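You operate a simulated robot arm through the tools that you are given. There is no shell and no other tool. Be economical: measure what you need, move in short steps, check, and stop when the job is done.

The job below is to be done with a simulated two-armed robot. You get a single attempt, and the scene is never put back.

Task
Band the purple and yellow notes in white, shut them in the note box, switch the banding machine off.
Fine: at counter 24; one band each.

It is judged by the outcome, as a careful person would: the job done as asked, and still so three seconds after it is handed in. It fails if anything else is knocked over, pushed out of place, dropped, spilled or broken.

Robot
Two 7-joint arms with two-finger grippers on one trunk, hanging from a carriage that runs on a gantry, over the field with the corners [-856, -886], [1644, -887], [1645, 293], [-855, 294] (x, y) and turns from -268 to 419 degrees about z. Base frame: it is fixed where the carriage stands at the start and does not move with it; the origin is on the floor, on the carriage's upright axis, x ahead of it, y to its left, z up; the surface under the hand at the start is at about z = 780. Readings come in mm, degrees, newtons and seconds.
The left shoulder is at the start at [0, 236, 1543], the right one opposite. With the tool pointing down near the work surface each hand reaches from about 100 to 620 mm from the robot's upright axis, wherever it stands, measured 20 degrees to its own side. Places, roughly: back slot of the note box [600, 0, 800]; blue band key [400, 0, 800]; front slot of the note box [600, 0, 800]; note box lid [600, 0, 900]; slot of the small banding machine [400, -100, 800]; small banding machine [400, 0, 800]; small banding machine switch [500, 0, 800]. Payload 3.43 kg a hand.
Tool frame (each hand has its own): the origin (TCP) lies between the finger pads and is the grasp point; the fingertips stand 30 mm ahead of it; z points along the fingers, y is the line along which they close. Largest opening 104 mm; the body of the gripper starts 57 mm behind the TCP.
Orientation is told as [roll, pitch, yaw] about the base's x, y, z axes, in that order, counted from this pose: with the fingers straight down and closing along the base's y, the tool's x points along the base's -x, its y along +y and its z along -z.

Tools
- The arms move only by the tool nudge_tool. It takes "left_targets", "right_targets" or both (then of equal length, played together; a hand with none holds still); each is one flat list of numbers, 7 for each row, row after row: the gripper command, from -1 (shut) to 1 (fully open), values between in proportion, then the shift along the base's x, y, z in units of 25 mm (1.0 is 25 mm), then the turn, a rotation vector about the base's x, y, z in units of 6 degrees (1.0 is 6 degrees). In form: [gripper, dx, dy, dz, rx, ry, rz, gripper, dx, dy, dz, rx, ry, rz, ...]. A call has 1 to 20 rows; each row shifts and turns the commanded pose from where the row before left it. A call with a number of a shift or a turn outside -1 to 1 is refused whole. Rows are played at 5 a second. More than 50 mm and 8.6 degrees between two rows, or a gripper value outside its range, and nothing of the call is played. Where a pose cannot be reached the arm comes as near as it can. A force on the tool above 50 N (or 10 N above the force at the start of the call, whichever is more), or a blocked arm, ends the call early, and 0.2 s more pass. The fingers move at their own pace (about 45 mm/s each) and stop on an object; they squeeze with about 22 N. The grip force told is the motor's: it shows also when the fingers shut on nothing. Time passes only in rows, and 0.2 s behind the last, so rows that do not move let the fingers close. The reply holds the time, the measured pose of the TCP, the force on the tool along the base axes, the opening and the grip force, in the units named above and with some noise, with the torque about the TCP (base axes, N m) and any sound that the robot's microphone picked up.
- Cameras (640 x 400 px; columns grow to the right, rows downward): "scene" is now at [256.6, 1.2, 1655.6]; the picture's right is [0.00, -1.00, 0.00], its down [-0.93, -0.00, -0.36] and it looks along [0.36, 0.00, -0.93] (base axes); focal length 253 px, centre (320, 200). "left" rides on the left gripper at [67, -18, -90] in its tool frame; the picture's right is [0.25, 0.97, 0.00], its down [-0.73, 0.19, -0.66] and it looks along [-0.64, 0.17, 0.75] (tool axes); focal length 218 px, centre (320, 200). "right" rides on the right gripper at [67, 18, -90] in its tool frame; the picture's right is [-0.25, 0.97, 0.00], its down [-0.73, -0.19, -0.66] and it looks along [-0.64, -0.17, 0.75] (tool axes); focal length 218 px, centre (320, 200).
- camera(camera): a new picture of that camera. No time passes.
- slide_trunk(by): slides the trunk up (or, below 0, down) by that many mm; the arms and the scene camera ride with it, the base frame stays. It gives what a move gives, with no picture.
- steer(legs): drives the robot by 1 to 6 legs, each [ahead, left, turn to the left] in mm, mm and degrees, along the robot's own axes; the way and the turn of a leg run together, so that a leg with both is an arc; at most 1500 mm and 180 degrees a leg. The arms and the cameras ride along, it lands a little off, and it stops where it bumps. It keeps to its track: a leg is cut to what the track allows. It gives what a move gives.
- aim_head(pan, tilt): turns the head with the scene camera to pan (to the left, within 86 degrees either way) and tilt (down, from -29 to 69), counted from straight ahead of the robot. It gives what a move gives.
- probe_pixels(camera, pixels): for up to 12 pixels [column, row] of the newest picture of that camera ("zoom" is the newest enlarged one), the place [x, y, z] in the base frame of the surface seen there, good to about 3 mm. No time passes.
- inspect(camera, box): a new picture of the part [left, top, right, bottom] of that camera's present view, enlarged. No time passes.
- job_done(): hands the job in; it is judged then, once.

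Go step by step. Measure first, check grasps and placings, and put right what went wrong. The budget is 80 turns and 62 pictures, counting those below and the enlarged ones. Unless the task says otherwise, let go and move clear before handing in, and close with one line.

The tools are called after "Call:" as a command line: name --argument value ..., lists and objects as JSON in quotes. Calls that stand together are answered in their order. nudge_tool: Moves the arms, as the interface text tells. Its arguments: {"type":"object","properties":{"left_targets":{"type":"array","items":{"type":"number"}},"right_targets":{"type":"array","items":{"type":"number"}}},"required":[]} The other tools are called the same way: slide_trunk (by) slides the trunk up or down; steer (legs) drives the base; aim_head (pan, tilt) turns the head that bears the scene camera; camera (camera) takes a picture; probe_pixels (camera, pixels) gives the place of the surface under pixels of a picture; inspect (camera, box) takes an enlarged picture of a part of a camera's view; job_done () hands the job in.

At the start:

```text
time_s: 0.0
left_ee_pos: [548.5, 297.1, 1159.9]
left_tool_rot: [0.0, 0.0, 0.0]
left_contact_force: [0.3, 0.0, 0.3]
left_moment: [-0.01, -0.01, -0.03]
left_width: 104.0
left_gripper_force: 0.1
right_ee_pos: [365.7, -166.9, 1172.6]
right_tool_rot: [0.1, 0.0, -0.1]
right_contact_force: [-0.5, 0.0, 1.0]
right_moment: [0.03, 0.01, -0.02]
right_width: 103.9
right_gripper_force: 0.1
trunk travel left (down, up): [-453.0, 187.0]
robot x, y, heading: [2.1, 0.4, -0.0]
head pan, tilt: [0.1, 68.8]
```

scene: 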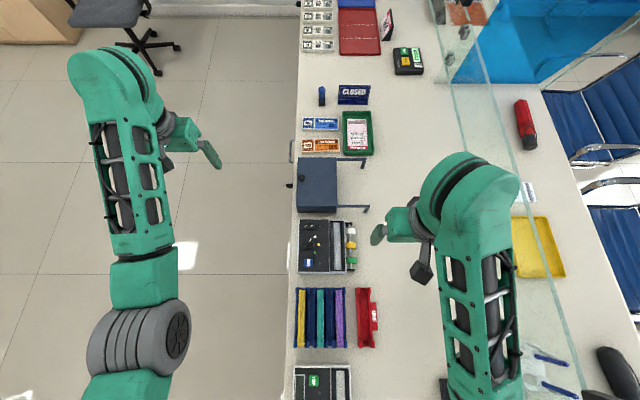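
right: 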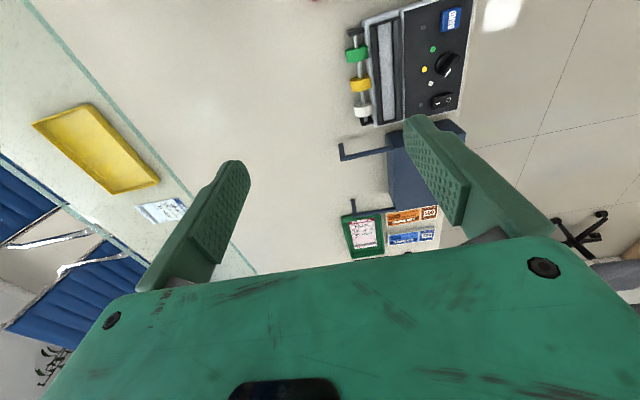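
left: 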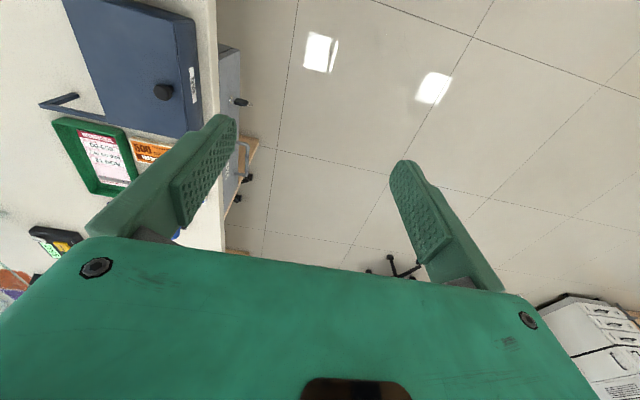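

The scene picture shows the counter with a banding machine near (322,246), a note rack near (320,318), a blue box with a lid near (318,185) and another machine near (322,383). I'll enlarge these to identify the parts.

Call:
inspect --camera "scene" --box '[280, 200, 400, 275]'

Call:
inspect --camera "scene" --box '[280, 270, 400, 345]'

Call:
inspect --camera "scene" --box '[280, 75, 440, 175]'

Call:
inspect --camera "scene" --box '[280, 325, 400, 400]'

Call:
inspect --camera "scene" --box '[280, 0, 440, 100]'

```text
5.33 times, centred on (340, 238) of scene
```

zoom: 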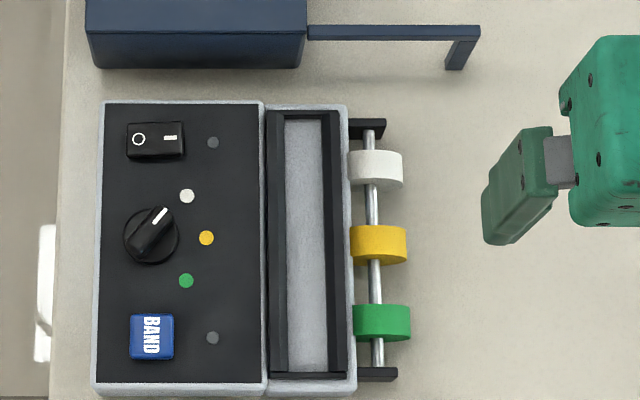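

```text
5.33 times, centred on (340, 308) of scene
```

zoom: 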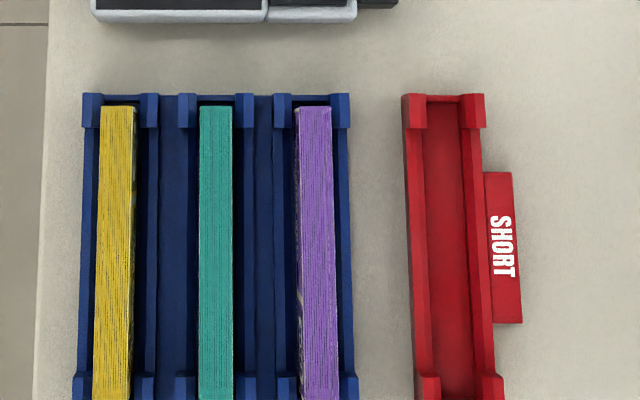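

```text
4.00 times, centred on (360, 125) of scene
```

zoom: 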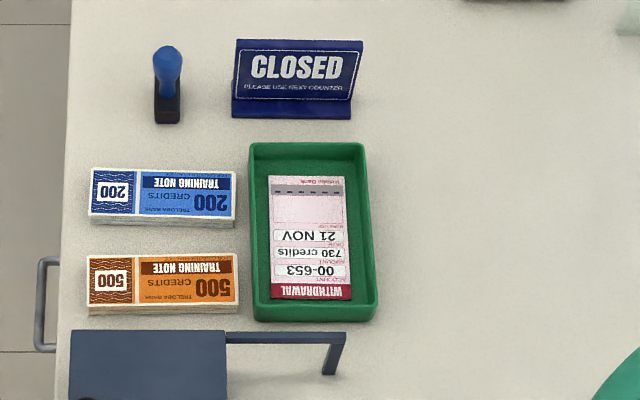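

```text
5.33 times, centred on (340, 362) of scene
```

zoom: 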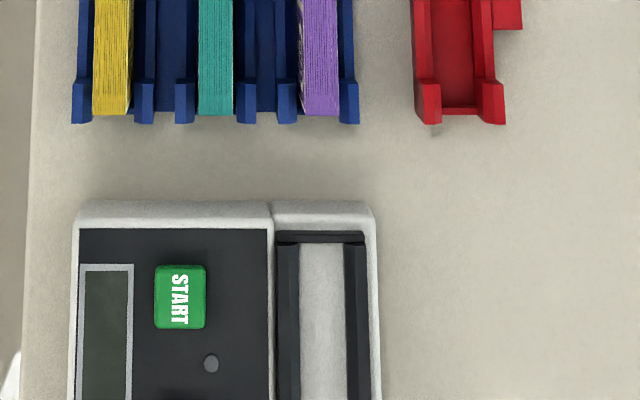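

```text
4.00 times, centred on (360, 50) of scene
```

zoom: 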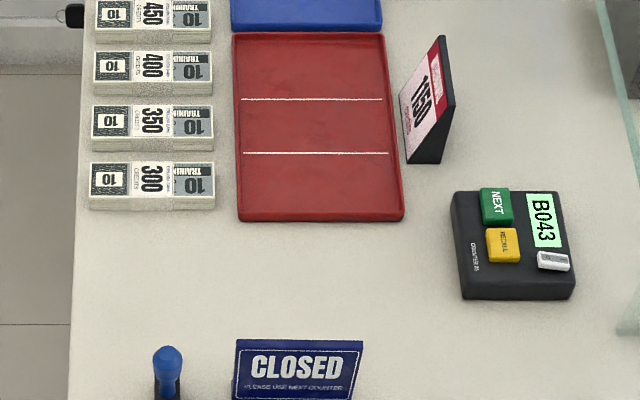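

The ticket caller in the last zoom carries a "COUNTER" label I can't read, so I'll zoom on it and measure the key places.

Call:
inspect --camera "scene" --box '[388, 40, 428, 80]'

Call:
probe_pixels --camera "scene" --pixels '[[320, 185], [340, 246], [308, 261], [305, 227], [303, 318], [337, 318], [350, 165], [350, 210], [350, 231], [312, 385], [367, 318], [409, 60]]'

Call:
aim_head --pan -60 --tilt 45

Call:
camera --camera "scene"

Call:
aim_head --pan 0 --tilt 40

Call:
camera --camera "scene"

```text
10.00 times, centred on (408, 60) of scene
```

zoom: 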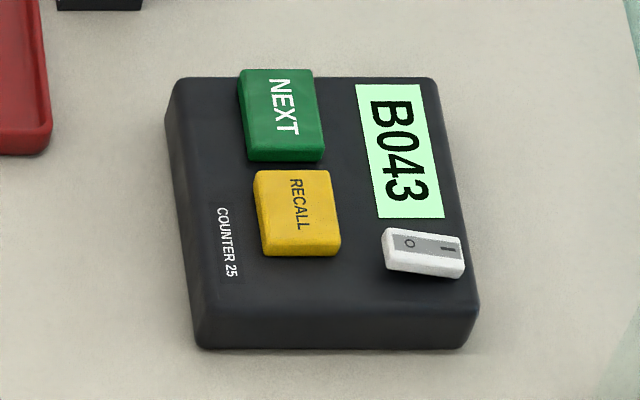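

```text
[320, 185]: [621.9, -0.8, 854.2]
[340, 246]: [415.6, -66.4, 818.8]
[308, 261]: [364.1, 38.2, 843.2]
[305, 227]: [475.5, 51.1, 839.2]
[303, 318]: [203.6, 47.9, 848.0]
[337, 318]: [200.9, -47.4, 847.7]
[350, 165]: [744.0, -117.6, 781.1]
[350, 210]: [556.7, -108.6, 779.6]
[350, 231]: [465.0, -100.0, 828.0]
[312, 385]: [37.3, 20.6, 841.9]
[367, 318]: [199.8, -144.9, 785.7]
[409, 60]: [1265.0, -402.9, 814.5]
```

```text
time_s: 1.3
left_ee_pos: [547.9, 297.7, 1161.0]
left_tool_rot: [0.0, 0.0, 0.1]
left_contact_force: [0.5, 0.5, -0.9]
left_moment: [-0.01, -0.01, 0.01]
left_width: 104.0
left_gripper_force: 0.2
right_ee_pos: [366.8, -166.9, 1171.3]
right_tool_rot: [0.1, -0.1, 0.0]
right_contact_force: [-0.7, 0.1, 0.3]
right_moment: [0.02, 0.02, 0.01]
right_width: 104.1
right_gripper_force: 0.0
trunk travel left (down, up): [-453.0, 187.0]
robot x, y, heading: [-2.8, -1.5, 0.1]
head pan, tilt: [-60.0, 45.0]
```

```text
52 pictures are left
```

scene: 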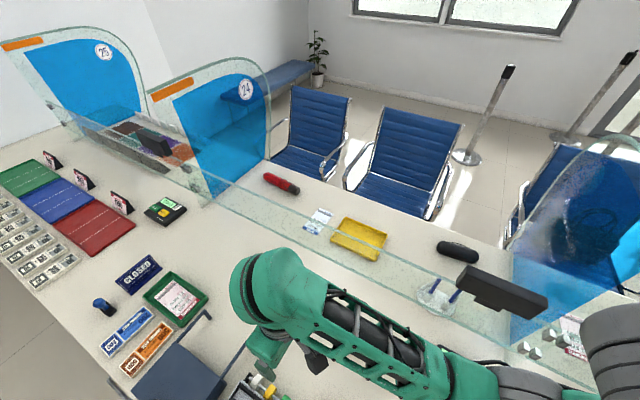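

```text
time_s: 2.6
left_ee_pos: [547.6, 296.7, 1160.6]
left_tool_rot: [0.0, 0.0, 0.1]
left_contact_force: [0.2, -0.3, -0.6]
left_moment: [-0.03, 0.0, -0.01]
left_width: 103.8
left_gripper_force: 0.0
right_ee_pos: [368.1, -167.7, 1173.0]
right_tool_rot: [0.0, 0.0, 0.0]
right_contact_force: [-0.2, 0.2, 0.0]
right_moment: [-0.01, 0.0, 0.04]
right_width: 104.2
right_gripper_force: 0.1
trunk travel left (down, up): [-453.0, 187.0]
robot x, y, heading: [0.5, -3.6, -0.0]
head pan, tilt: [0.0, 40.0]
```

```text
51 pictures are left
```

scene: 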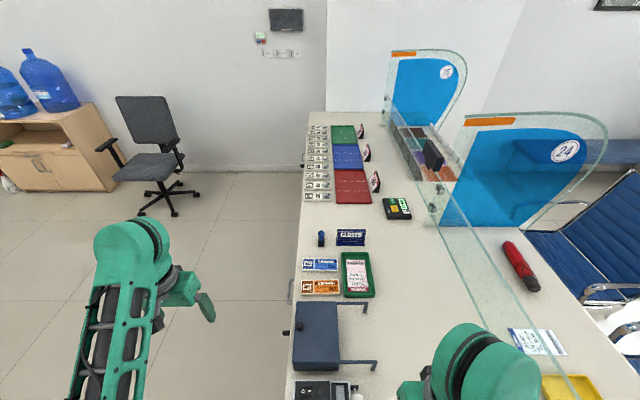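

The divider signs show 24 and 25 along +x, and I need to see what lies toward -x. I'll pan fully right to look that way.

Call:
aim_head --pan -86 --tilt 40

Call:
camera --camera "scene"

```text
time_s: 4.2
left_ee_pos: [548.5, 297.3, 1160.7]
left_tool_rot: [0.0, 0.0, 0.1]
left_contact_force: [-0.4, -0.2, -0.1]
left_moment: [0.0, 0.0, 0.0]
left_width: 103.9
left_gripper_force: 0.2
right_ee_pos: [366.8, -168.1, 1172.5]
right_tool_rot: [0.1, 0.0, 0.0]
right_contact_force: [0.0, 0.7, -1.1]
right_moment: [-0.06, 0.02, 0.01]
right_width: 103.5
right_gripper_force: 0.1
trunk travel left (down, up): [-453.0, 187.0]
robot x, y, heading: [4.9, -2.1, 0.1]
head pan, tilt: [-85.9, 40.0]
```

```text
50 pictures are left
```

scene: 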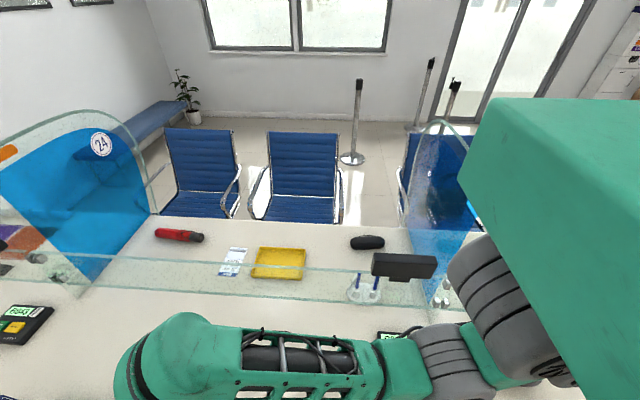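

Another caller peeks out at (393,340) and the -x side is hidden by the arm. I'll turn left 120° over the open floor and look at -x with the head.

Call:
steer --legs '[[0, 0, 120]]'

Call:
aim_head --pan 75 --tilt 45

Call:
camera --camera "scene"

```text
time_s: 9.6
left_ee_pos: [-532.2, 325.3, 1161.5]
left_tool_rot: [0.0, -0.1, 120.1]
left_contact_force: [0.0, -0.6, 0.7]
left_moment: [0.01, -0.01, -0.01]
left_width: 103.9
left_gripper_force: 0.1
right_ee_pos: [-38.6, 401.2, 1172.8]
right_tool_rot: [0.0, -0.1, 120.2]
right_contact_force: [-0.2, 0.0, -0.2]
right_moment: [0.0, 0.0, 0.04]
right_width: 104.1
right_gripper_force: 0.0
trunk travel left (down, up): [-453.0, 187.0]
robot x, y, heading: [-1.1, 0.6, 120.2]
head pan, tilt: [-85.9, 40.0]
```

```text
time_s: 12.1
left_ee_pos: [-531.8, 324.7, 1162.0]
left_tool_rot: [0.0, 0.0, 120.1]
left_contact_force: [0.6, 0.0, 0.1]
left_moment: [-0.02, 0.02, 0.0]
left_width: 104.3
left_gripper_force: 0.0
right_ee_pos: [-38.7, 401.8, 1172.7]
right_tool_rot: [0.0, 0.0, 120.2]
right_contact_force: [0.1, 0.3, 0.1]
right_moment: [0.01, -0.01, 0.01]
right_width: 104.2
right_gripper_force: 0.1
trunk travel left (down, up): [-453.0, 187.0]
robot x, y, heading: [1.0, -2.6, 120.1]
head pan, tilt: [75.0, 45.0]
```

```text
49 pictures are left
```

scene: 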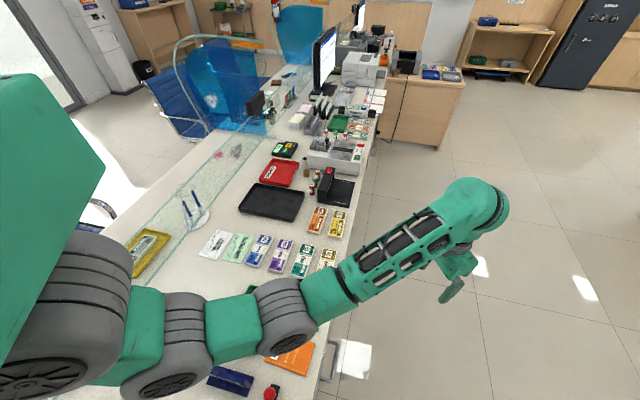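

There are notes, trays and a caller at (285,150) on this side. I'll zoom in to read the counter number and to see what machines stand there.

Call:
inspect --camera "scene" --box '[264, 136, 304, 161]'

Call:
inspect --camera "scene" --box '[180, 140, 372, 260]'

Call:
inspect --camera "scene" --box '[180, 260, 372, 380]'

Call:
probe_pixels --camera "scene" --pixels '[[285, 150], [330, 185], [275, 205], [280, 250], [230, 380], [290, 360], [213, 101]]'

```text
16.00 times, centred on (284, 148) of scene
```

zoom: 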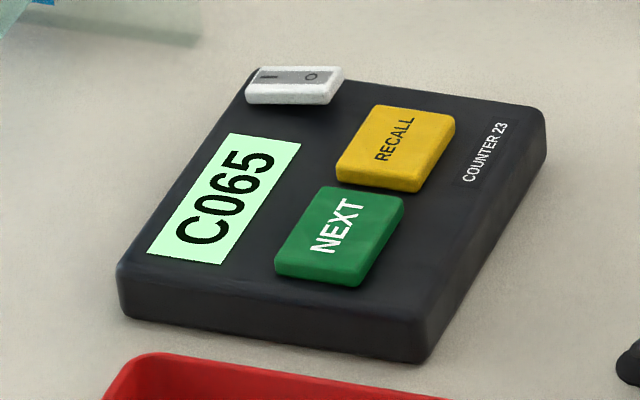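

```text
3.33 times, centred on (276, 200) of scene
```

zoom: 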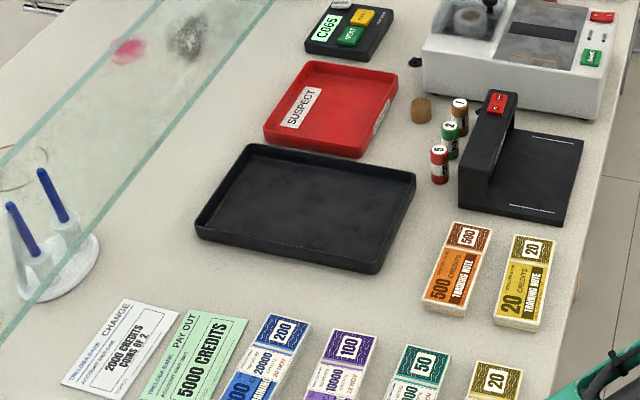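

```text
3.33 times, centred on (276, 320) of scene
```

zoom: 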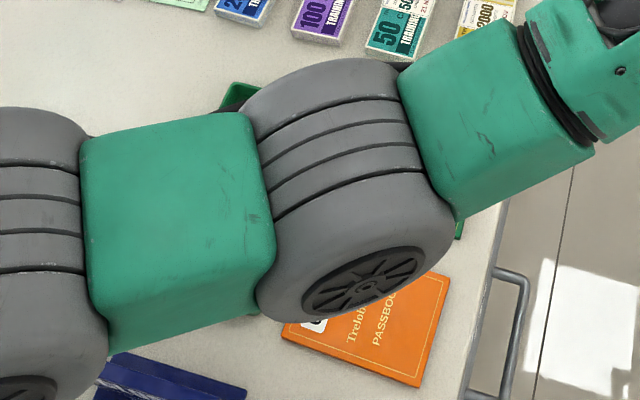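

```text
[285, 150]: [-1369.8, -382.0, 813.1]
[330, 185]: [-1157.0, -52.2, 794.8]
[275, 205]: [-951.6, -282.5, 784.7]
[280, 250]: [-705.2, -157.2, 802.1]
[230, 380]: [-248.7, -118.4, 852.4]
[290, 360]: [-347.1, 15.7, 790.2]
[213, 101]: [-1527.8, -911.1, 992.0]
```

Counter 23 is the far -x counter and 25 the +x one, so the stock near the robot (rack, bander, note box at x 100–700) belongs to counter 24. I'll turn back, stand at about (100,100), and look down from the head.

Call:
steer --legs '[[0, 0, -120], [100, 100, 0]]'

Call:
aim_head --pan -10 --tilt 66

Call:
camera --camera "scene"

```text
time_s: 18.4
left_ee_pos: [636.6, 411.8, 1162.0]
left_tool_rot: [0.0, 0.1, 1.2]
left_contact_force: [0.4, 0.6, -0.5]
left_moment: [0.0, 0.0, 0.0]
left_width: 104.1
left_gripper_force: 0.2
right_ee_pos: [466.8, -57.1, 1172.4]
right_tool_rot: [0.0, 0.0, 1.3]
right_contact_force: [-0.2, -0.5, -0.3]
right_moment: [-0.01, 0.03, -0.03]
right_width: 103.9
right_gripper_force: 0.1
trunk travel left (down, up): [-453.0, 187.0]
robot x, y, heading: [97.3, 100.5, 1.2]
head pan, tilt: [75.0, 45.0]
```

```text
time_s: 19.9
left_ee_pos: [636.9, 412.0, 1160.5]
left_tool_rot: [0.0, 0.0, 1.2]
left_contact_force: [0.1, 0.4, -0.4]
left_moment: [0.01, -0.01, 0.0]
left_width: 104.1
left_gripper_force: 0.1
right_ee_pos: [466.3, -58.1, 1172.4]
right_tool_rot: [-0.1, 0.0, 1.2]
right_contact_force: [-0.5, 0.2, 0.1]
right_moment: [0.03, 0.02, 0.01]
right_width: 103.8
right_gripper_force: 0.0
trunk travel left (down, up): [-453.0, 187.0]
robot x, y, heading: [97.5, 100.4, 1.4]
head pan, tilt: [-10.0, 66.0]
```

```text
45 pictures are left
```

scene: 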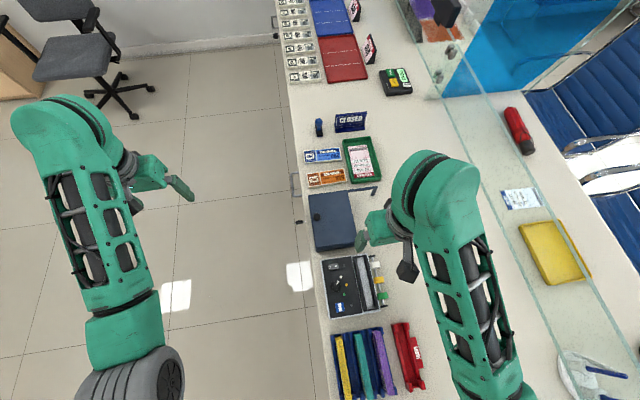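

The view is clear of the arms over rack (365,360), bander (348,285) and box (332,220). I'll enlarge those and probe details.

Call:
inspect --camera "scene" --box '[312, 248, 408, 308]'

Call:
probe_pixels --camera "zoom" --pixels '[[140, 130], [115, 130], [165, 125], [185, 240], [190, 395], [285, 130], [315, 310], [265, 130], [305, 150], [330, 180], [280, 330], [340, 330]]'

Call:
inspect --camera "scene" --box '[290, 175, 394, 255]'

Call:
probe_pixels --camera "zoom" --pixels '[[130, 110], [320, 110], [130, 400], [320, 400], [50, 290], [480, 100], [380, 100], [220, 250], [390, 430], [100, 280]]'

Call:
inspect --camera "scene" --box '[320, 315, 440, 400]'

Call:
probe_pixels --camera "zoom" --pixels '[[100, 110], [135, 430], [215, 110], [315, 110], [355, 430], [270, 110], [350, 100], [60, 110], [140, 150], [420, 200]]'

```text
6.67 times, centred on (360, 278) of scene
```

zoom: 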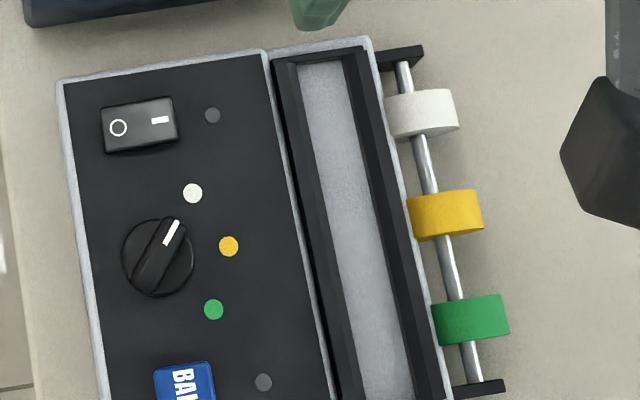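

```text
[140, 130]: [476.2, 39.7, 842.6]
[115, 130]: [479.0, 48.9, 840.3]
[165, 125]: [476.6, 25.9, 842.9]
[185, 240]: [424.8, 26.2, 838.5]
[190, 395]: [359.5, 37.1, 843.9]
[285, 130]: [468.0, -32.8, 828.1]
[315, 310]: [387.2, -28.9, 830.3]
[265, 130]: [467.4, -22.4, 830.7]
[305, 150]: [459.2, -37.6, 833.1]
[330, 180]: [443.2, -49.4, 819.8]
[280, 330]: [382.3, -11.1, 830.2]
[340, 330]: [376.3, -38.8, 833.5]
```

```text
5.00 times, centred on (342, 215) of scene
```

zoom: 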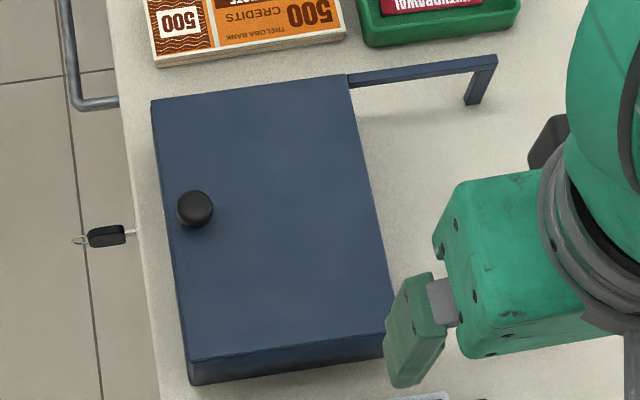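

```text
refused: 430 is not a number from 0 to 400
```

```text
4.71 times, centred on (380, 358) of scene
```

zoom: 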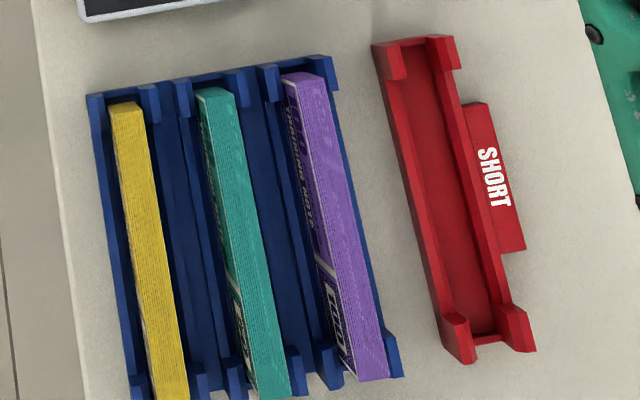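

```text
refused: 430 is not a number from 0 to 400
```

The dial points at the white dot (192,193) already, and the switch shows its I side at (160,120); lamps are grey. Now I'll probe the rack and box properly.

Call:
probe_pixels --camera "zoom" --pixels '[[128, 110], [172, 385], [213, 95], [303, 80], [370, 372], [150, 90], [240, 75], [327, 62], [265, 250], [285, 200], [560, 250]]'

Call:
inspect --camera "scene" --box '[290, 175, 394, 255]'

Call:
probe_pixels --camera "zoom" --pixels '[[158, 110], [345, 85], [193, 350], [378, 350], [193, 205], [200, 220], [485, 65], [370, 80], [270, 220], [170, 210], [480, 95], [440, 200]]'

Call:
camera --camera "right"

```text
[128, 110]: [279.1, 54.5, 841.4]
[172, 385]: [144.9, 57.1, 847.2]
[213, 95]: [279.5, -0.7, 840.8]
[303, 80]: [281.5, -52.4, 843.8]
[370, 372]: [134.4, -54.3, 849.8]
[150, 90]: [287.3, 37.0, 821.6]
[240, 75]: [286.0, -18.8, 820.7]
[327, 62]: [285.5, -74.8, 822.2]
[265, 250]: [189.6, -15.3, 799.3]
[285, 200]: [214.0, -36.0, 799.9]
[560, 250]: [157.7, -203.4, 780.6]
```

```text
5.00 times, centred on (342, 215) of scene
```

zoom: 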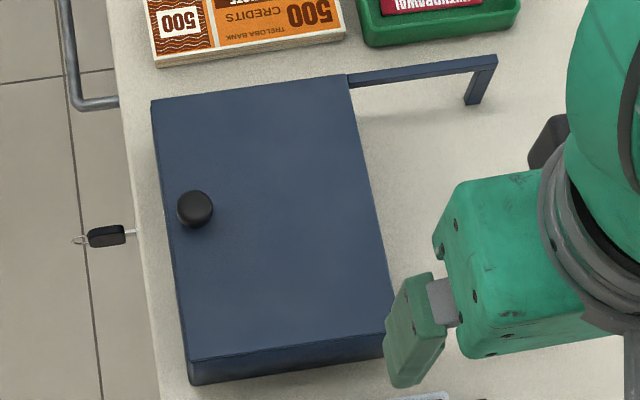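

```text
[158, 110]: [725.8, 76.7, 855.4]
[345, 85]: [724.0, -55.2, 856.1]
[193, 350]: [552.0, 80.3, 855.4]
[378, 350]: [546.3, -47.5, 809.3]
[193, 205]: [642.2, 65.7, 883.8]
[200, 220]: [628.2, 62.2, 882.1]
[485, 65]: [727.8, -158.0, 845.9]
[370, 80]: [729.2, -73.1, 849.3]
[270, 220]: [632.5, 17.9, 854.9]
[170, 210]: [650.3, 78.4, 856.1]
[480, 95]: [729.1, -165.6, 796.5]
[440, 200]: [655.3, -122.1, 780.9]
```

```text
40 pictures are left
```

right: 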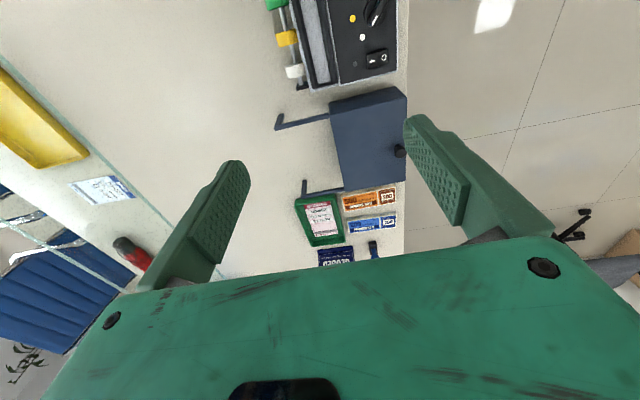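

The lid (x 552–726, y −55…78, z 855) has its knob at (636,64,883), hinged at −y with rest arms; notes are ~20 thick with tops at z≈845, and the bander's lamps look off. I'll bring the right hand, shut, above the bander switch's I end for a close look.

Call:
nudge_tool --right_targets '[-1, 0.1, 0.8, -1, 0, 0, -0.2, -1, 0.1, 0.8, -1, 0, 0, 0, -1, 0.1, 0.8, -1, 0, 0, 0, -1, 0.1, 0.8, -1, 0, 0, 0, -1, 0, 0, -1, 0, 0, 0, -1, 0, 0, -1, 0, 0, 0, -1, 0, 0, -1, 0, 0, 0, -1, 0, 0, -1, 0, 0, 0, -1, 0, 0, 0, 0, 0, 0]'

Call:
inspect --camera "scene" --box '[312, 248, 408, 308]'

Call:
camera --camera "right"

```text
time_s: 21.9
left_ee_pos: [636.7, 411.3, 1160.6]
left_tool_rot: [-0.1, 0.0, 1.2]
left_contact_force: [0.1, 0.6, 0.0]
left_moment: [-0.03, -0.02, -0.01]
left_width: 103.6
left_gripper_force: 0.0
right_ee_pos: [474.8, 24.2, 971.8]
right_tool_rot: [0.0, -0.1, 0.0]
right_contact_force: [0.0, 0.3, -0.5]
right_moment: [0.01, -0.01, 0.0]
right_width: 0.1
right_gripper_force: 22.4
trunk travel left (down, up): [-453.0, 187.0]
robot x, y, heading: [96.7, 100.8, 0.8]
head pan, tilt: [-10.0, 66.0]
```

```text
6.67 times, centred on (360, 278) of scene
```

zoom: 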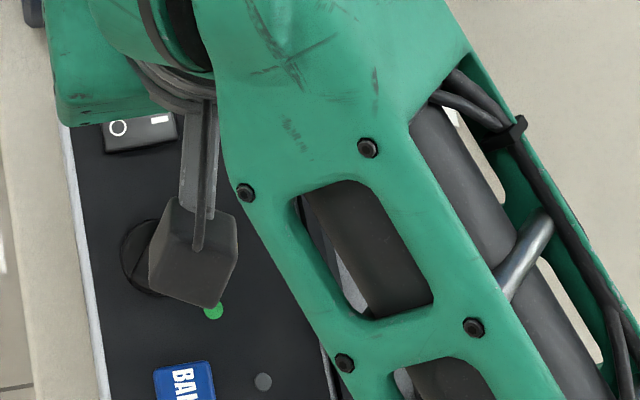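

```text
38 pictures are left
```

right: 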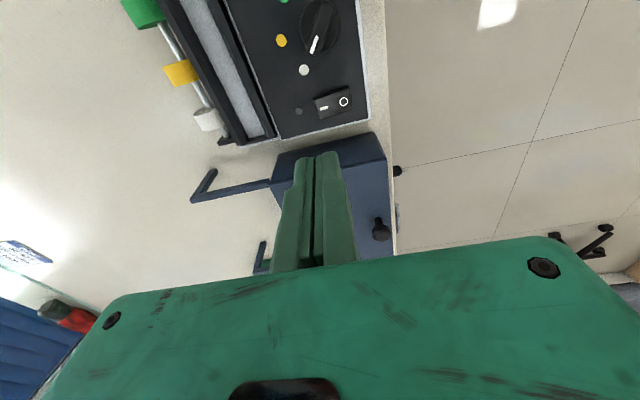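

The right camera sees the switch at (333,103). I'll enlarge it and probe the switch ends and slot.

Call:
inspect --camera "right" --box '[180, 0, 372, 120]'

Call:
probe_pixels --camera "right" --pixels '[[322, 107], [345, 101], [298, 111], [262, 125], [232, 60], [255, 110], [302, 70], [315, 42], [250, 60], [210, 60], [381, 230], [382, 220]]'

```text
3.33 times, centred on (276, 60) of right
```

zoom: 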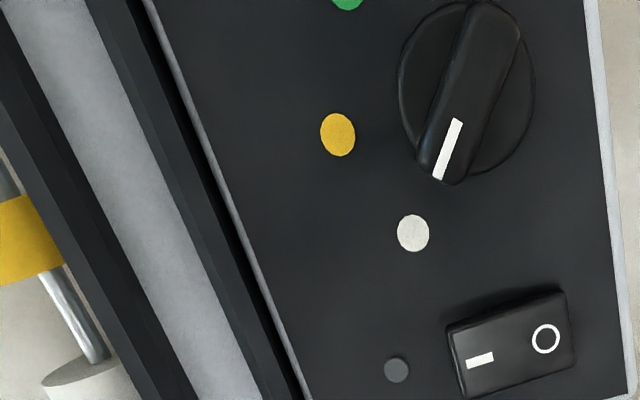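

```text
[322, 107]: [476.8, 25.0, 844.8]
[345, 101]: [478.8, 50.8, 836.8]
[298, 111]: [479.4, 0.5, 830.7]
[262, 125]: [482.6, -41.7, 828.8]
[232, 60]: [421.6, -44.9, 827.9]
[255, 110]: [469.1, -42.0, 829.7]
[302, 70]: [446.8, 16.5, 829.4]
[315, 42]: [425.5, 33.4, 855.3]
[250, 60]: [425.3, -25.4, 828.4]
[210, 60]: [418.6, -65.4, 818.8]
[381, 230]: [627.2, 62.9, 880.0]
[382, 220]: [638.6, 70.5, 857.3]
```

The O end is low (836.8) and the I end high (844.8), so the bander is off; the dial is on white. I'll press the I end at (477,25).

Call:
nudge_tool --right_targets '[-1, 0.1, -0.05, -1, 0, 0, 0, -1, 0, 0, -1, 0, 0, 0, -1, 0, 0, -1, 0, 0, 0, -1, 0, 0, -0.8, 0, 0, 0, -1, 0, 0, -0.3, 0, 0, 0, -1, 0, 0, -0.2, 0, 0, 0, -1, 0, 0, 0, 0, 0, 0, -1, 0, 0, 1, 0, 0, 0, -1, 0, 0, 1, 0, 0, 0, -1, 0, 0, 1, 0, 0, 0]'

Call:
inspect --camera "right" --box '[180, 0, 372, 120]'

```text
time_s: 24.1
left_ee_pos: [639.0, 410.9, 1161.0]
left_tool_rot: [0.1, 0.0, 1.2]
left_contact_force: [-1.0, -0.2, -0.9]
left_moment: [-0.01, -0.02, 0.02]
left_width: 104.1
left_gripper_force: 0.0
right_ee_pos: [478.1, 21.3, 940.7]
right_tool_rot: [0.1, 0.1, 0.1]
right_contact_force: [-0.3, 0.0, -0.7]
right_moment: [-0.03, -0.01, -0.01]
right_width: 0.0
right_gripper_force: 21.6
trunk travel left (down, up): [-453.0, 187.0]
robot x, y, heading: [96.9, 101.2, 1.4]
head pan, tilt: [-10.0, 66.0]
```

```text
3.33 times, centred on (276, 60) of right
```

zoom: 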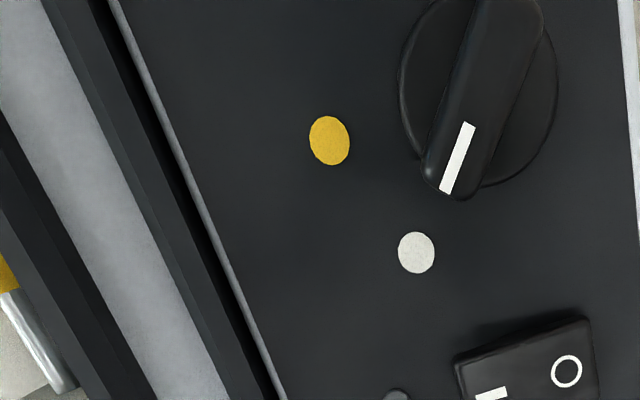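

The view is cut at the bottom, with the lamp at (395,395) looking grey. I'll raise a little and recheck the rocker.

Call:
nudge_tool --right_targets '[-1, 0, 0, 1, 0, 0, 0, -1, 0, 0, 0.3, 0, 0, 0]'

Call:
inspect --camera "right" --box '[260, 60, 372, 130]'

Call:
probe_pixels --camera "right" --pixels '[[322, 107], [345, 101]]'

```text
time_s: 24.8
left_ee_pos: [637.8, 411.0, 1160.5]
left_tool_rot: [0.0, 0.1, 1.2]
left_contact_force: [-0.2, 0.2, -0.4]
left_moment: [0.0, -0.01, 0.0]
left_width: 104.0
left_gripper_force: 0.0
right_ee_pos: [479.5, 22.5, 972.8]
right_tool_rot: [0.0, 0.0, 0.1]
right_contact_force: [-0.6, 0.3, 0.9]
right_moment: [0.01, -0.02, 0.0]
right_width: 0.0
right_gripper_force: 21.9
trunk travel left (down, up): [-453.0, 187.0]
robot x, y, heading: [97.3, 99.1, 1.4]
head pan, tilt: [-10.0, 66.0]
```

```text
5.71 times, centred on (316, 95) of right
```

zoom: 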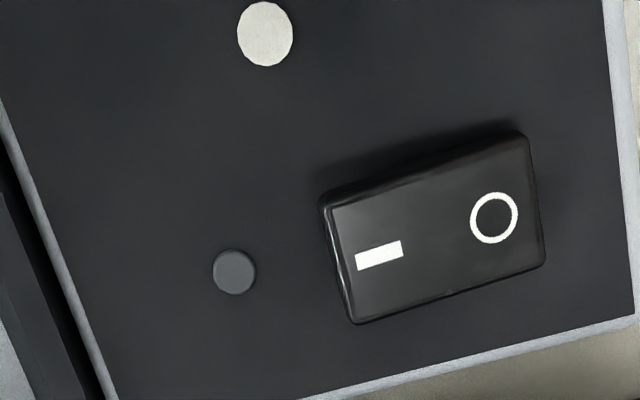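

```text
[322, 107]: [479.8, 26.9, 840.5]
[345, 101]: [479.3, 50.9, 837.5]
```

The I end is still raised and the lamp dark, so the press fell short. I'll press deeper and read the force at the bottom.

Call:
nudge_tool --right_targets '[-1, -0.1, 0, -1, 0, 0, 0, -1, 0, 0, -1, 0, 0, 0, -1, 0, 0, -1, 0, 0, 0, -1, 0, 0, -0.8, 0, 0, 0, -1, 0, 0, -0.4, 0, 0, 0, -1, 0, 0, -0.2, 0, 0, 0, -1, 0, 0, -0.2, 0, 0, 0, -1, 0, 0, 0, 0, 0, 0]'

```text
time_s: 26.6
left_ee_pos: [635.0, 408.3, 1159.9]
left_tool_rot: [-0.1, 0.1, 1.2]
left_contact_force: [-1.0, -0.1, 0.0]
left_moment: [-0.03, 0.0, 0.02]
left_width: 104.2
left_gripper_force: 0.1
right_ee_pos: [477.1, 21.4, 861.2]
right_tool_rot: [0.3, -0.2, -0.2]
right_contact_force: [-9.3, -5.0, 19.4]
right_moment: [0.1, 0.23, 0.08]
right_width: 0.0
right_gripper_force: 21.3
trunk travel left (down, up): [-453.0, 187.0]
robot x, y, heading: [93.6, 100.8, 1.1]
head pan, tilt: [-10.0, 66.0]
stopped in row 8 (right hand): the force on the tool passed its limit at 52 N (the readings are from after the stop); the commanded pose is now the measured one
```

The press hit 52 N at TCP z 861, so it's at the stop. I'll raise and look at rocker and lamp.

Call:
nudge_tool --right_targets '[-1, 0, 0, 1, 0, 0, 0, -1, 0, 0, 1, 0, 0, 0, -1, 0, 0, 1, 0, 0, 0, -1, 0, 0, 1, 0, 0, 0, -1, 0, 0, 0.5, 0, 0, 0]'

Call:
inspect --camera "right" --box '[260, 60, 372, 130]'

```text
time_s: 27.8
left_ee_pos: [637.0, 410.7, 1161.5]
left_tool_rot: [-0.1, 0.0, 1.2]
left_contact_force: [0.0, -0.3, -0.1]
left_moment: [0.02, 0.01, -0.01]
left_width: 103.9
left_gripper_force: 0.1
right_ee_pos: [476.6, 21.1, 973.7]
right_tool_rot: [0.3, -0.3, -0.2]
right_contact_force: [0.7, 0.0, -0.2]
right_moment: [-0.02, -0.01, -0.02]
right_width: 0.0
right_gripper_force: 21.8
trunk travel left (down, up): [-453.0, 187.0]
robot x, y, heading: [95.8, 100.9, 1.3]
head pan, tilt: [-10.0, 66.0]
```

```text
5.71 times, centred on (316, 95) of right
```

zoom: 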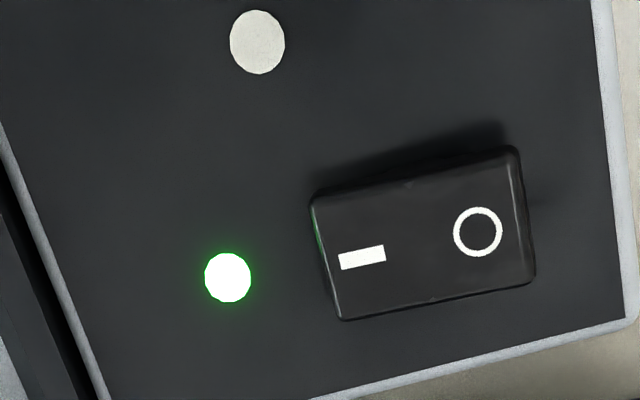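

The lamp beside the switch is lit green: power on. Next I'll move above the purple bundle (208,−53), opening the fingers to ~50 mm, and check alignment.

Call:
nudge_tool --right_targets '[-0.05, -0.98, -0.27, 0, -0.05, 0.05, 0, -0.05, -0.98, -0.27, 0, 0, 0, 0, -0.05, -0.98, -0.27, 0, 0, 0, 0, -0.05, -0.98, -0.27, 0, 0, 0, 0, -0.05, -0.98, -0.27, 0, 0, 0, 0, -0.05, -0.98, -0.27, 0, 0, 0, 0, -0.05, -0.98, -0.27, 0, 0, 0, 0, -0.05, -0.98, -0.27, 0, 0, 0, 0, -0.05, -0.98, -0.27, 0, 0, 0, 0, -0.05, -0.98, -0.27, 0, 0, 0, 0, -0.05, -0.98, -0.27, 0, 0, 0, 0, -0.05, 0, 0, -1, 0, 0, 0, -0.05, 0, 0, 0, 0, 0, 0]'

Call:
camera --camera "right"

Call:
camera --camera "scene"

```text
time_s: 30.6
left_ee_pos: [637.1, 411.2, 1160.8]
left_tool_rot: [0.0, 0.0, 1.2]
left_contact_force: [0.0, 0.3, -0.8]
left_moment: [0.0, 0.0, 0.01]
left_width: 104.1
left_gripper_force: 0.0
right_ee_pos: [252.5, -45.1, 948.3]
right_tool_rot: [0.1, 0.0, 0.0]
right_contact_force: [0.4, 0.4, -0.2]
right_moment: [-0.01, 0.03, 0.02]
right_width: 49.4
right_gripper_force: 0.0
right hand out of reach, approached as far as the arm can: row 10, 11, 12
trunk travel left (down, up): [-453.0, 187.0]
robot x, y, heading: [97.9, 100.2, 1.3]
head pan, tilt: [-10.0, 66.0]
```

```text
33 pictures are left
```

right: 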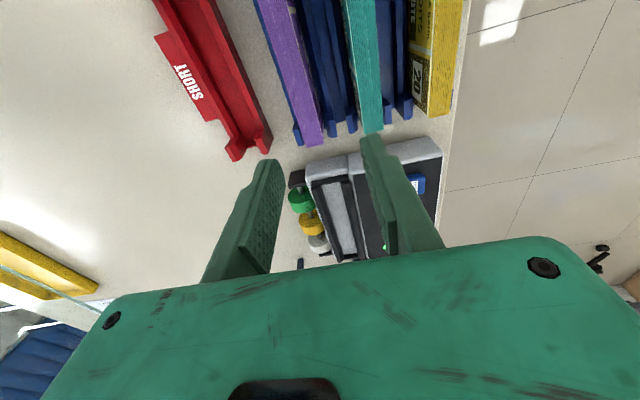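

```text
32 pictures are left
```

scene: 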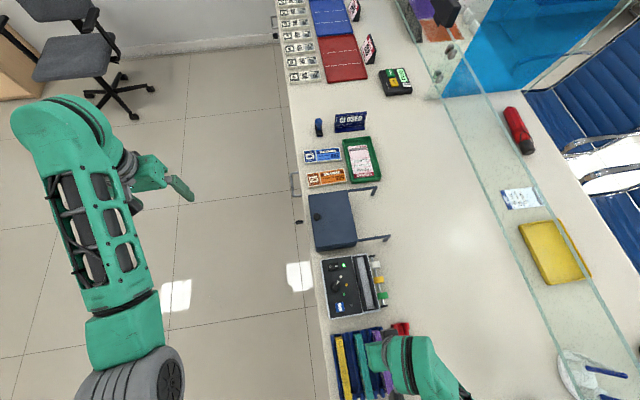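

The arm can't fold in that close. The rack is clear in view; I'll back the robot 120 mm so the purple bundle is within comfortable reach.

Call:
steer --legs '[[-120, 0, -1.2]]'

Call:
camera --camera "right"

Call:
probe_pixels --camera "right" --pixels '[[320, 120], [310, 120], [330, 120], [320, 60], [300, 60], [310, 60], [330, 60], [340, 60], [280, 60], [290, 60], [350, 60], [360, 60]]'

```text
time_s: 31.9
left_ee_pos: [523.2, 399.5, 1161.4]
left_tool_rot: [0.0, 0.0, 0.0]
left_contact_force: [0.2, 0.2, -0.4]
left_moment: [0.03, 0.0, 0.01]
left_width: 104.2
left_gripper_force: 0.1
right_ee_pos: [128.3, -51.2, 948.7]
right_tool_rot: [0.0, 0.2, -1.1]
right_contact_force: [0.5, -0.7, -0.2]
right_moment: [0.02, 0.0, 0.01]
right_width: 49.5
right_gripper_force: 0.0
trunk travel left (down, up): [-453.0, 187.0]
robot x, y, heading: [-25.0, 103.1, 0.2]
head pan, tilt: [-10.0, 66.0]
```

```text
31 pictures are left
```

right: 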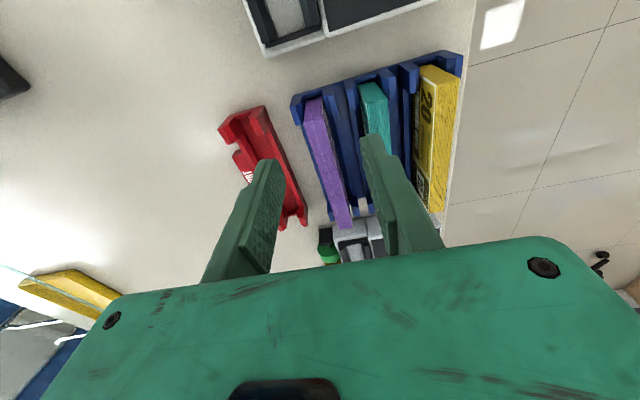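

```text
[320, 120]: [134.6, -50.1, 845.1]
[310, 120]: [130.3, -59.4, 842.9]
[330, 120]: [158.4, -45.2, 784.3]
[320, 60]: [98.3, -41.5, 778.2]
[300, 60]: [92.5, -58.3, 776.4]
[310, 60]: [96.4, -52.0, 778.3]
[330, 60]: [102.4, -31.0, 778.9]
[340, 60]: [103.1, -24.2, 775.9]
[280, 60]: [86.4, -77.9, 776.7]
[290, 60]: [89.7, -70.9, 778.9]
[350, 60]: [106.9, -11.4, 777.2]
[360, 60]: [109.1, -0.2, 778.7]
```

The purple bundle is centred at y≈−54.5 with top at 845 and x≈130–284. I'll move over its middle (207,−54.5), descend to TCP z≈855 and close.

Call:
nudge_tool --right_targets '[-0.05, 0.8, -0.05, 0, 0, 0, 0.18, -0.05, 0.8, -0.05, 0, 0, 0, 0, -0.05, 0.8, -0.03, 0, 0, 0, 0, -0.05, 0.76, 0, -0.75, 0, 0, 0, -0.05, 0, 0, -1, 0, 0, 0, -0.05, 0, 0, -1, 0, 0, 0, -0.05, 0, 0, -0.95, 0, 0, 0, -0.05, 0, 0, -0.05, 0, 0, 0, -1, 0, 0, 0, 0, 0, 0, -1, 0, 0, 0, 0, 0, 0, -1, 0, 0, 0, 0, 0, 0, -1, 0, 0, 0, 0, 0, 0]'

Call:
camera --camera "right"

```text
time_s: 34.5
left_ee_pos: [523.5, 398.5, 1161.2]
left_tool_rot: [-0.1, 0.0, 0.2]
left_contact_force: [-0.8, 0.1, 0.0]
left_moment: [0.03, -0.02, 0.0]
left_width: 104.2
left_gripper_force: 0.1
right_ee_pos: [207.0, -53.4, 854.7]
right_tool_rot: [0.0, 0.2, 0.1]
right_contact_force: [0.6, -2.3, -0.9]
right_moment: [-0.11, -0.03, -0.05]
right_width: 17.5
right_gripper_force: 21.8
trunk travel left (down, up): [-453.0, 187.0]
robot x, y, heading: [-25.8, 100.5, 0.2]
head pan, tilt: [-10.0, 66.0]
```

```text
30 pictures are left
```

right: 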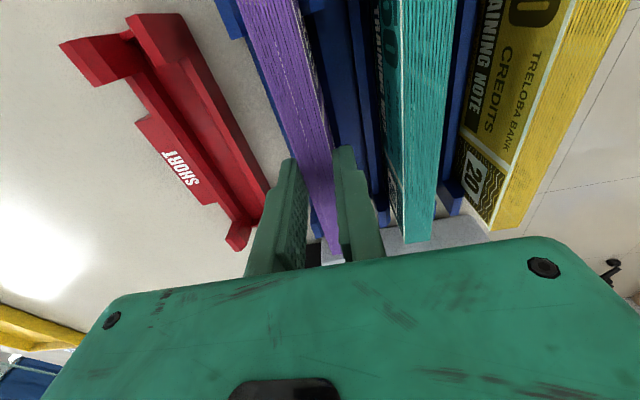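

The bundle is held (width 17.5). I'll lift it clear of the rack and take a fresh enlarged view of the bander slot for exact placement.

Call:
nudge_tool --right_targets '[-1, 0, 0, 1, 0, 0, 0, -1, 0, 0, 1, 0, 0, 0, -1, 0, 0, 1, 0, 0, 0, -1, 0, 0, 1, 0, 0, 0, -1, 0, 0, 0, 0, 0, 0]'

Call:
aim_head --pan -10 --tilt 60

Call:
camera --camera "scene"

```text
time_s: 35.7
left_ee_pos: [522.9, 399.8, 1161.9]
left_tool_rot: [0.0, 0.0, 0.1]
left_contact_force: [0.6, -0.7, -0.4]
left_moment: [0.03, 0.03, -0.02]
left_width: 104.1
left_gripper_force: 0.1
right_ee_pos: [208.4, -52.7, 954.6]
right_tool_rot: [0.1, 0.1, 0.0]
right_contact_force: [0.2, -0.7, -1.7]
right_moment: [-0.01, -0.02, -0.01]
right_width: 17.5
right_gripper_force: 22.0
trunk travel left (down, up): [-453.0, 187.0]
robot x, y, heading: [-22.0, 100.4, -0.0]
head pan, tilt: [-10.0, 66.0]
```

```text
time_s: 36.3
left_ee_pos: [522.5, 400.5, 1160.2]
left_tool_rot: [0.0, 0.0, 0.1]
left_contact_force: [0.0, 0.1, -0.4]
left_moment: [-0.01, 0.03, 0.0]
left_width: 104.1
left_gripper_force: 0.0
right_ee_pos: [208.2, -53.1, 954.2]
right_tool_rot: [0.1, 0.1, 0.0]
right_contact_force: [-0.3, -1.5, -1.0]
right_moment: [0.02, 0.01, -0.01]
right_width: 17.5
right_gripper_force: 22.1
trunk travel left (down, up): [-453.0, 187.0]
robot x, y, heading: [-23.1, 102.8, 0.3]
head pan, tilt: [-10.0, 60.0]
```

```text
29 pictures are left
```

scene: 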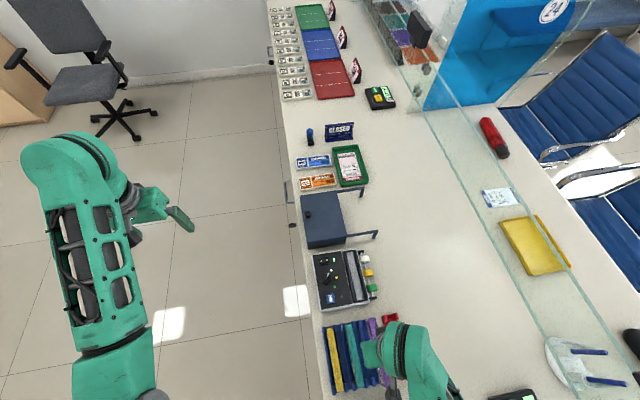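

Call:
inspect --camera "scene" --box '[308, 245, 388, 315]'

Call:
inspect --camera "scene" --box '[484, 380, 540, 400]'

Call:
inspect --camera "scene" --box '[335, 245, 375, 315]'

Call:
probe_pixels --camera "zoom" --pixels '[[270, 200], [282, 200], [294, 200], [306, 200], [318, 200], [330, 200], [342, 200], [354, 200], [366, 200], [378, 200], [390, 200], [402, 200]]'

```text
5.71 times, centred on (348, 280) of scene
```

zoom: 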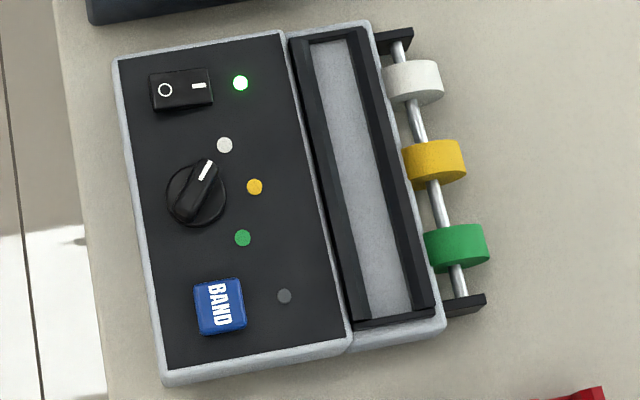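

```text
11.43 times, centred on (512, 390) of scene
```

zoom: 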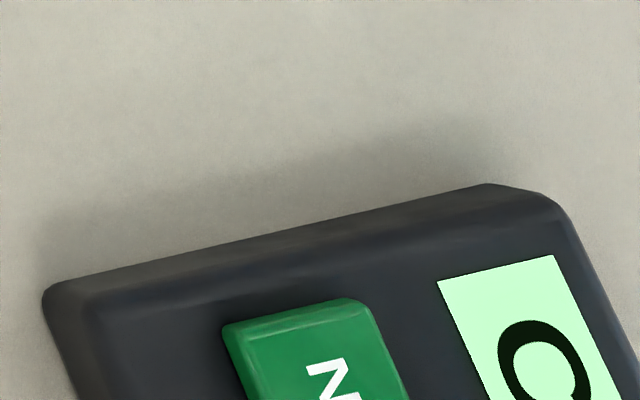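

```text
5.71 times, centred on (355, 280) of scene
```

zoom: 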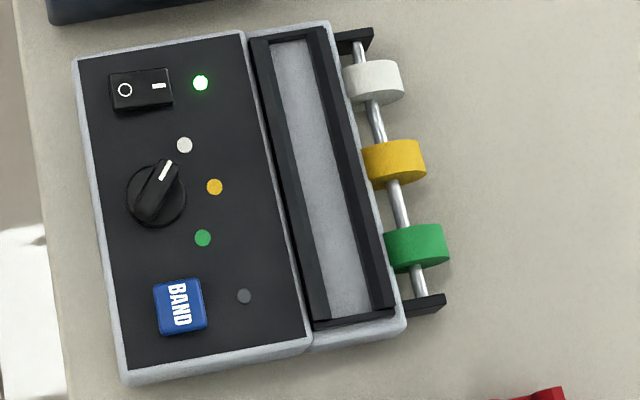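

```text
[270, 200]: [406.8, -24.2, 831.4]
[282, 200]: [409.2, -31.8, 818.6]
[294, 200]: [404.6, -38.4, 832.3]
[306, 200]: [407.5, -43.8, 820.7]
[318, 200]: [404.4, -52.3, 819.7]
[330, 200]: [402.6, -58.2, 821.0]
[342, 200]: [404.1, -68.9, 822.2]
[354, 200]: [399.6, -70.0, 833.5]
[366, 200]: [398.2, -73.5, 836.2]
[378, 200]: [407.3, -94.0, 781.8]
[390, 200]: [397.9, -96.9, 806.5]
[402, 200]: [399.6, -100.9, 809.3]
```

The slot floor is about z 820, y −41…−69, walls at 833. I'll probe its x ends on the same zoom.

Call:
probe_pixels --camera "zoom" --pixels '[[288, 30], [288, 38], [289, 44], [290, 50], [347, 305], [349, 312], [351, 319], [352, 325], [353, 335], [330, 250], [310, 120], [275, 40]]'

Call:
camera --camera "right"

```text
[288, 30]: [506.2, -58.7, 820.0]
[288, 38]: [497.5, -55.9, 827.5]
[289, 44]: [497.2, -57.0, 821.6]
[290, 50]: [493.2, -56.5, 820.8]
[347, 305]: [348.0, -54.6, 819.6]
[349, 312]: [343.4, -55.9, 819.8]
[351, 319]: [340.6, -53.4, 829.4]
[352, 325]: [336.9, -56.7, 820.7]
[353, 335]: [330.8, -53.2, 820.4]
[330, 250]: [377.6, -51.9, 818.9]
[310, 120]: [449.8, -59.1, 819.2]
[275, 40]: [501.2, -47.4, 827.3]
```

```text
25 pictures are left
```

right: 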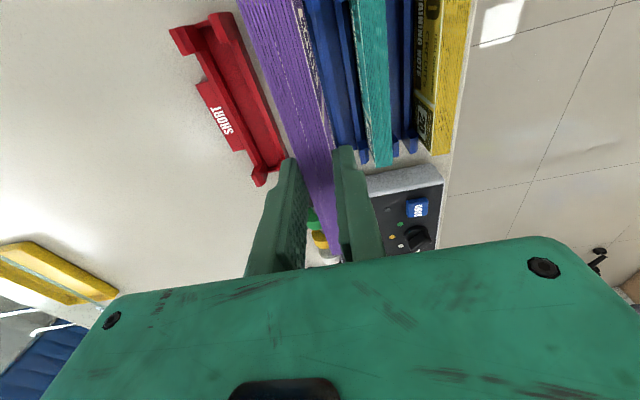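

Slot runs x 340–498, centre (419,−56), floor 820; the bundle's bottom hangs ~70 below the TCP. I'll carry it over and lower to just above the floor.

Call:
nudge_tool --right_targets '[-1, 0.937, 0, 0, 0, 0, 0, -1, 0.937, 0, 0, 0, 0, 0, -1, 0.937, 0, 0, 0, 0, 0, -1, 0.937, -0.03, 0, 0, 0, 0, -1, 0.937, -0.03, 0, 0, 0, 0, -1, 0.937, -0.03, 0, 0, 0, 0, -1, 0.937, -0.03, 0, 0, 0, 0, -1, 0.937, 0, 0, 0, 0, 0, -1, 0.937, 0, 0, 0, 0, 0, -1, 0, 0, -0.8, 0, 0, 0, -1, 0, 0, -0.5, 0, 0, 0, -1, 0, 0, 0, 0, 0, 0]'

Call:
camera --camera "right"

```text
time_s: 38.9
left_ee_pos: [524.0, 398.5, 1160.3]
left_tool_rot: [0.0, -0.1, 0.1]
left_contact_force: [0.2, 0.3, 0.1]
left_moment: [-0.02, 0.01, 0.04]
left_width: 103.8
left_gripper_force: 0.1
right_ee_pos: [419.2, -56.1, 922.7]
right_tool_rot: [0.1, 0.1, -0.1]
right_contact_force: [-0.2, 0.3, -2.2]
right_moment: [0.0, -0.05, 0.01]
right_width: 17.3
right_gripper_force: 21.4
trunk travel left (down, up): [-453.0, 187.0]
robot x, y, heading: [-25.5, 100.6, 0.2]
head pan, tilt: [-10.0, 60.0]
```

```text
24 pictures are left
```

right: 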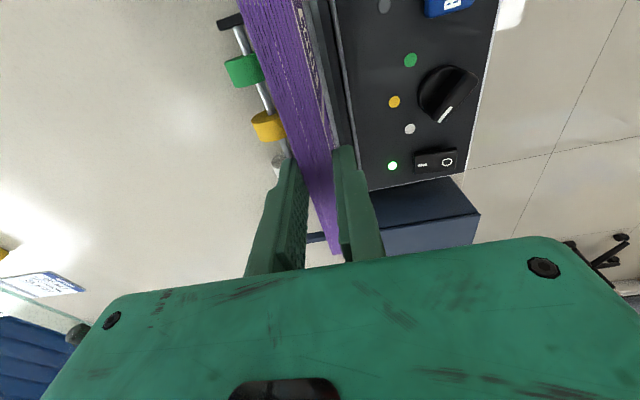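

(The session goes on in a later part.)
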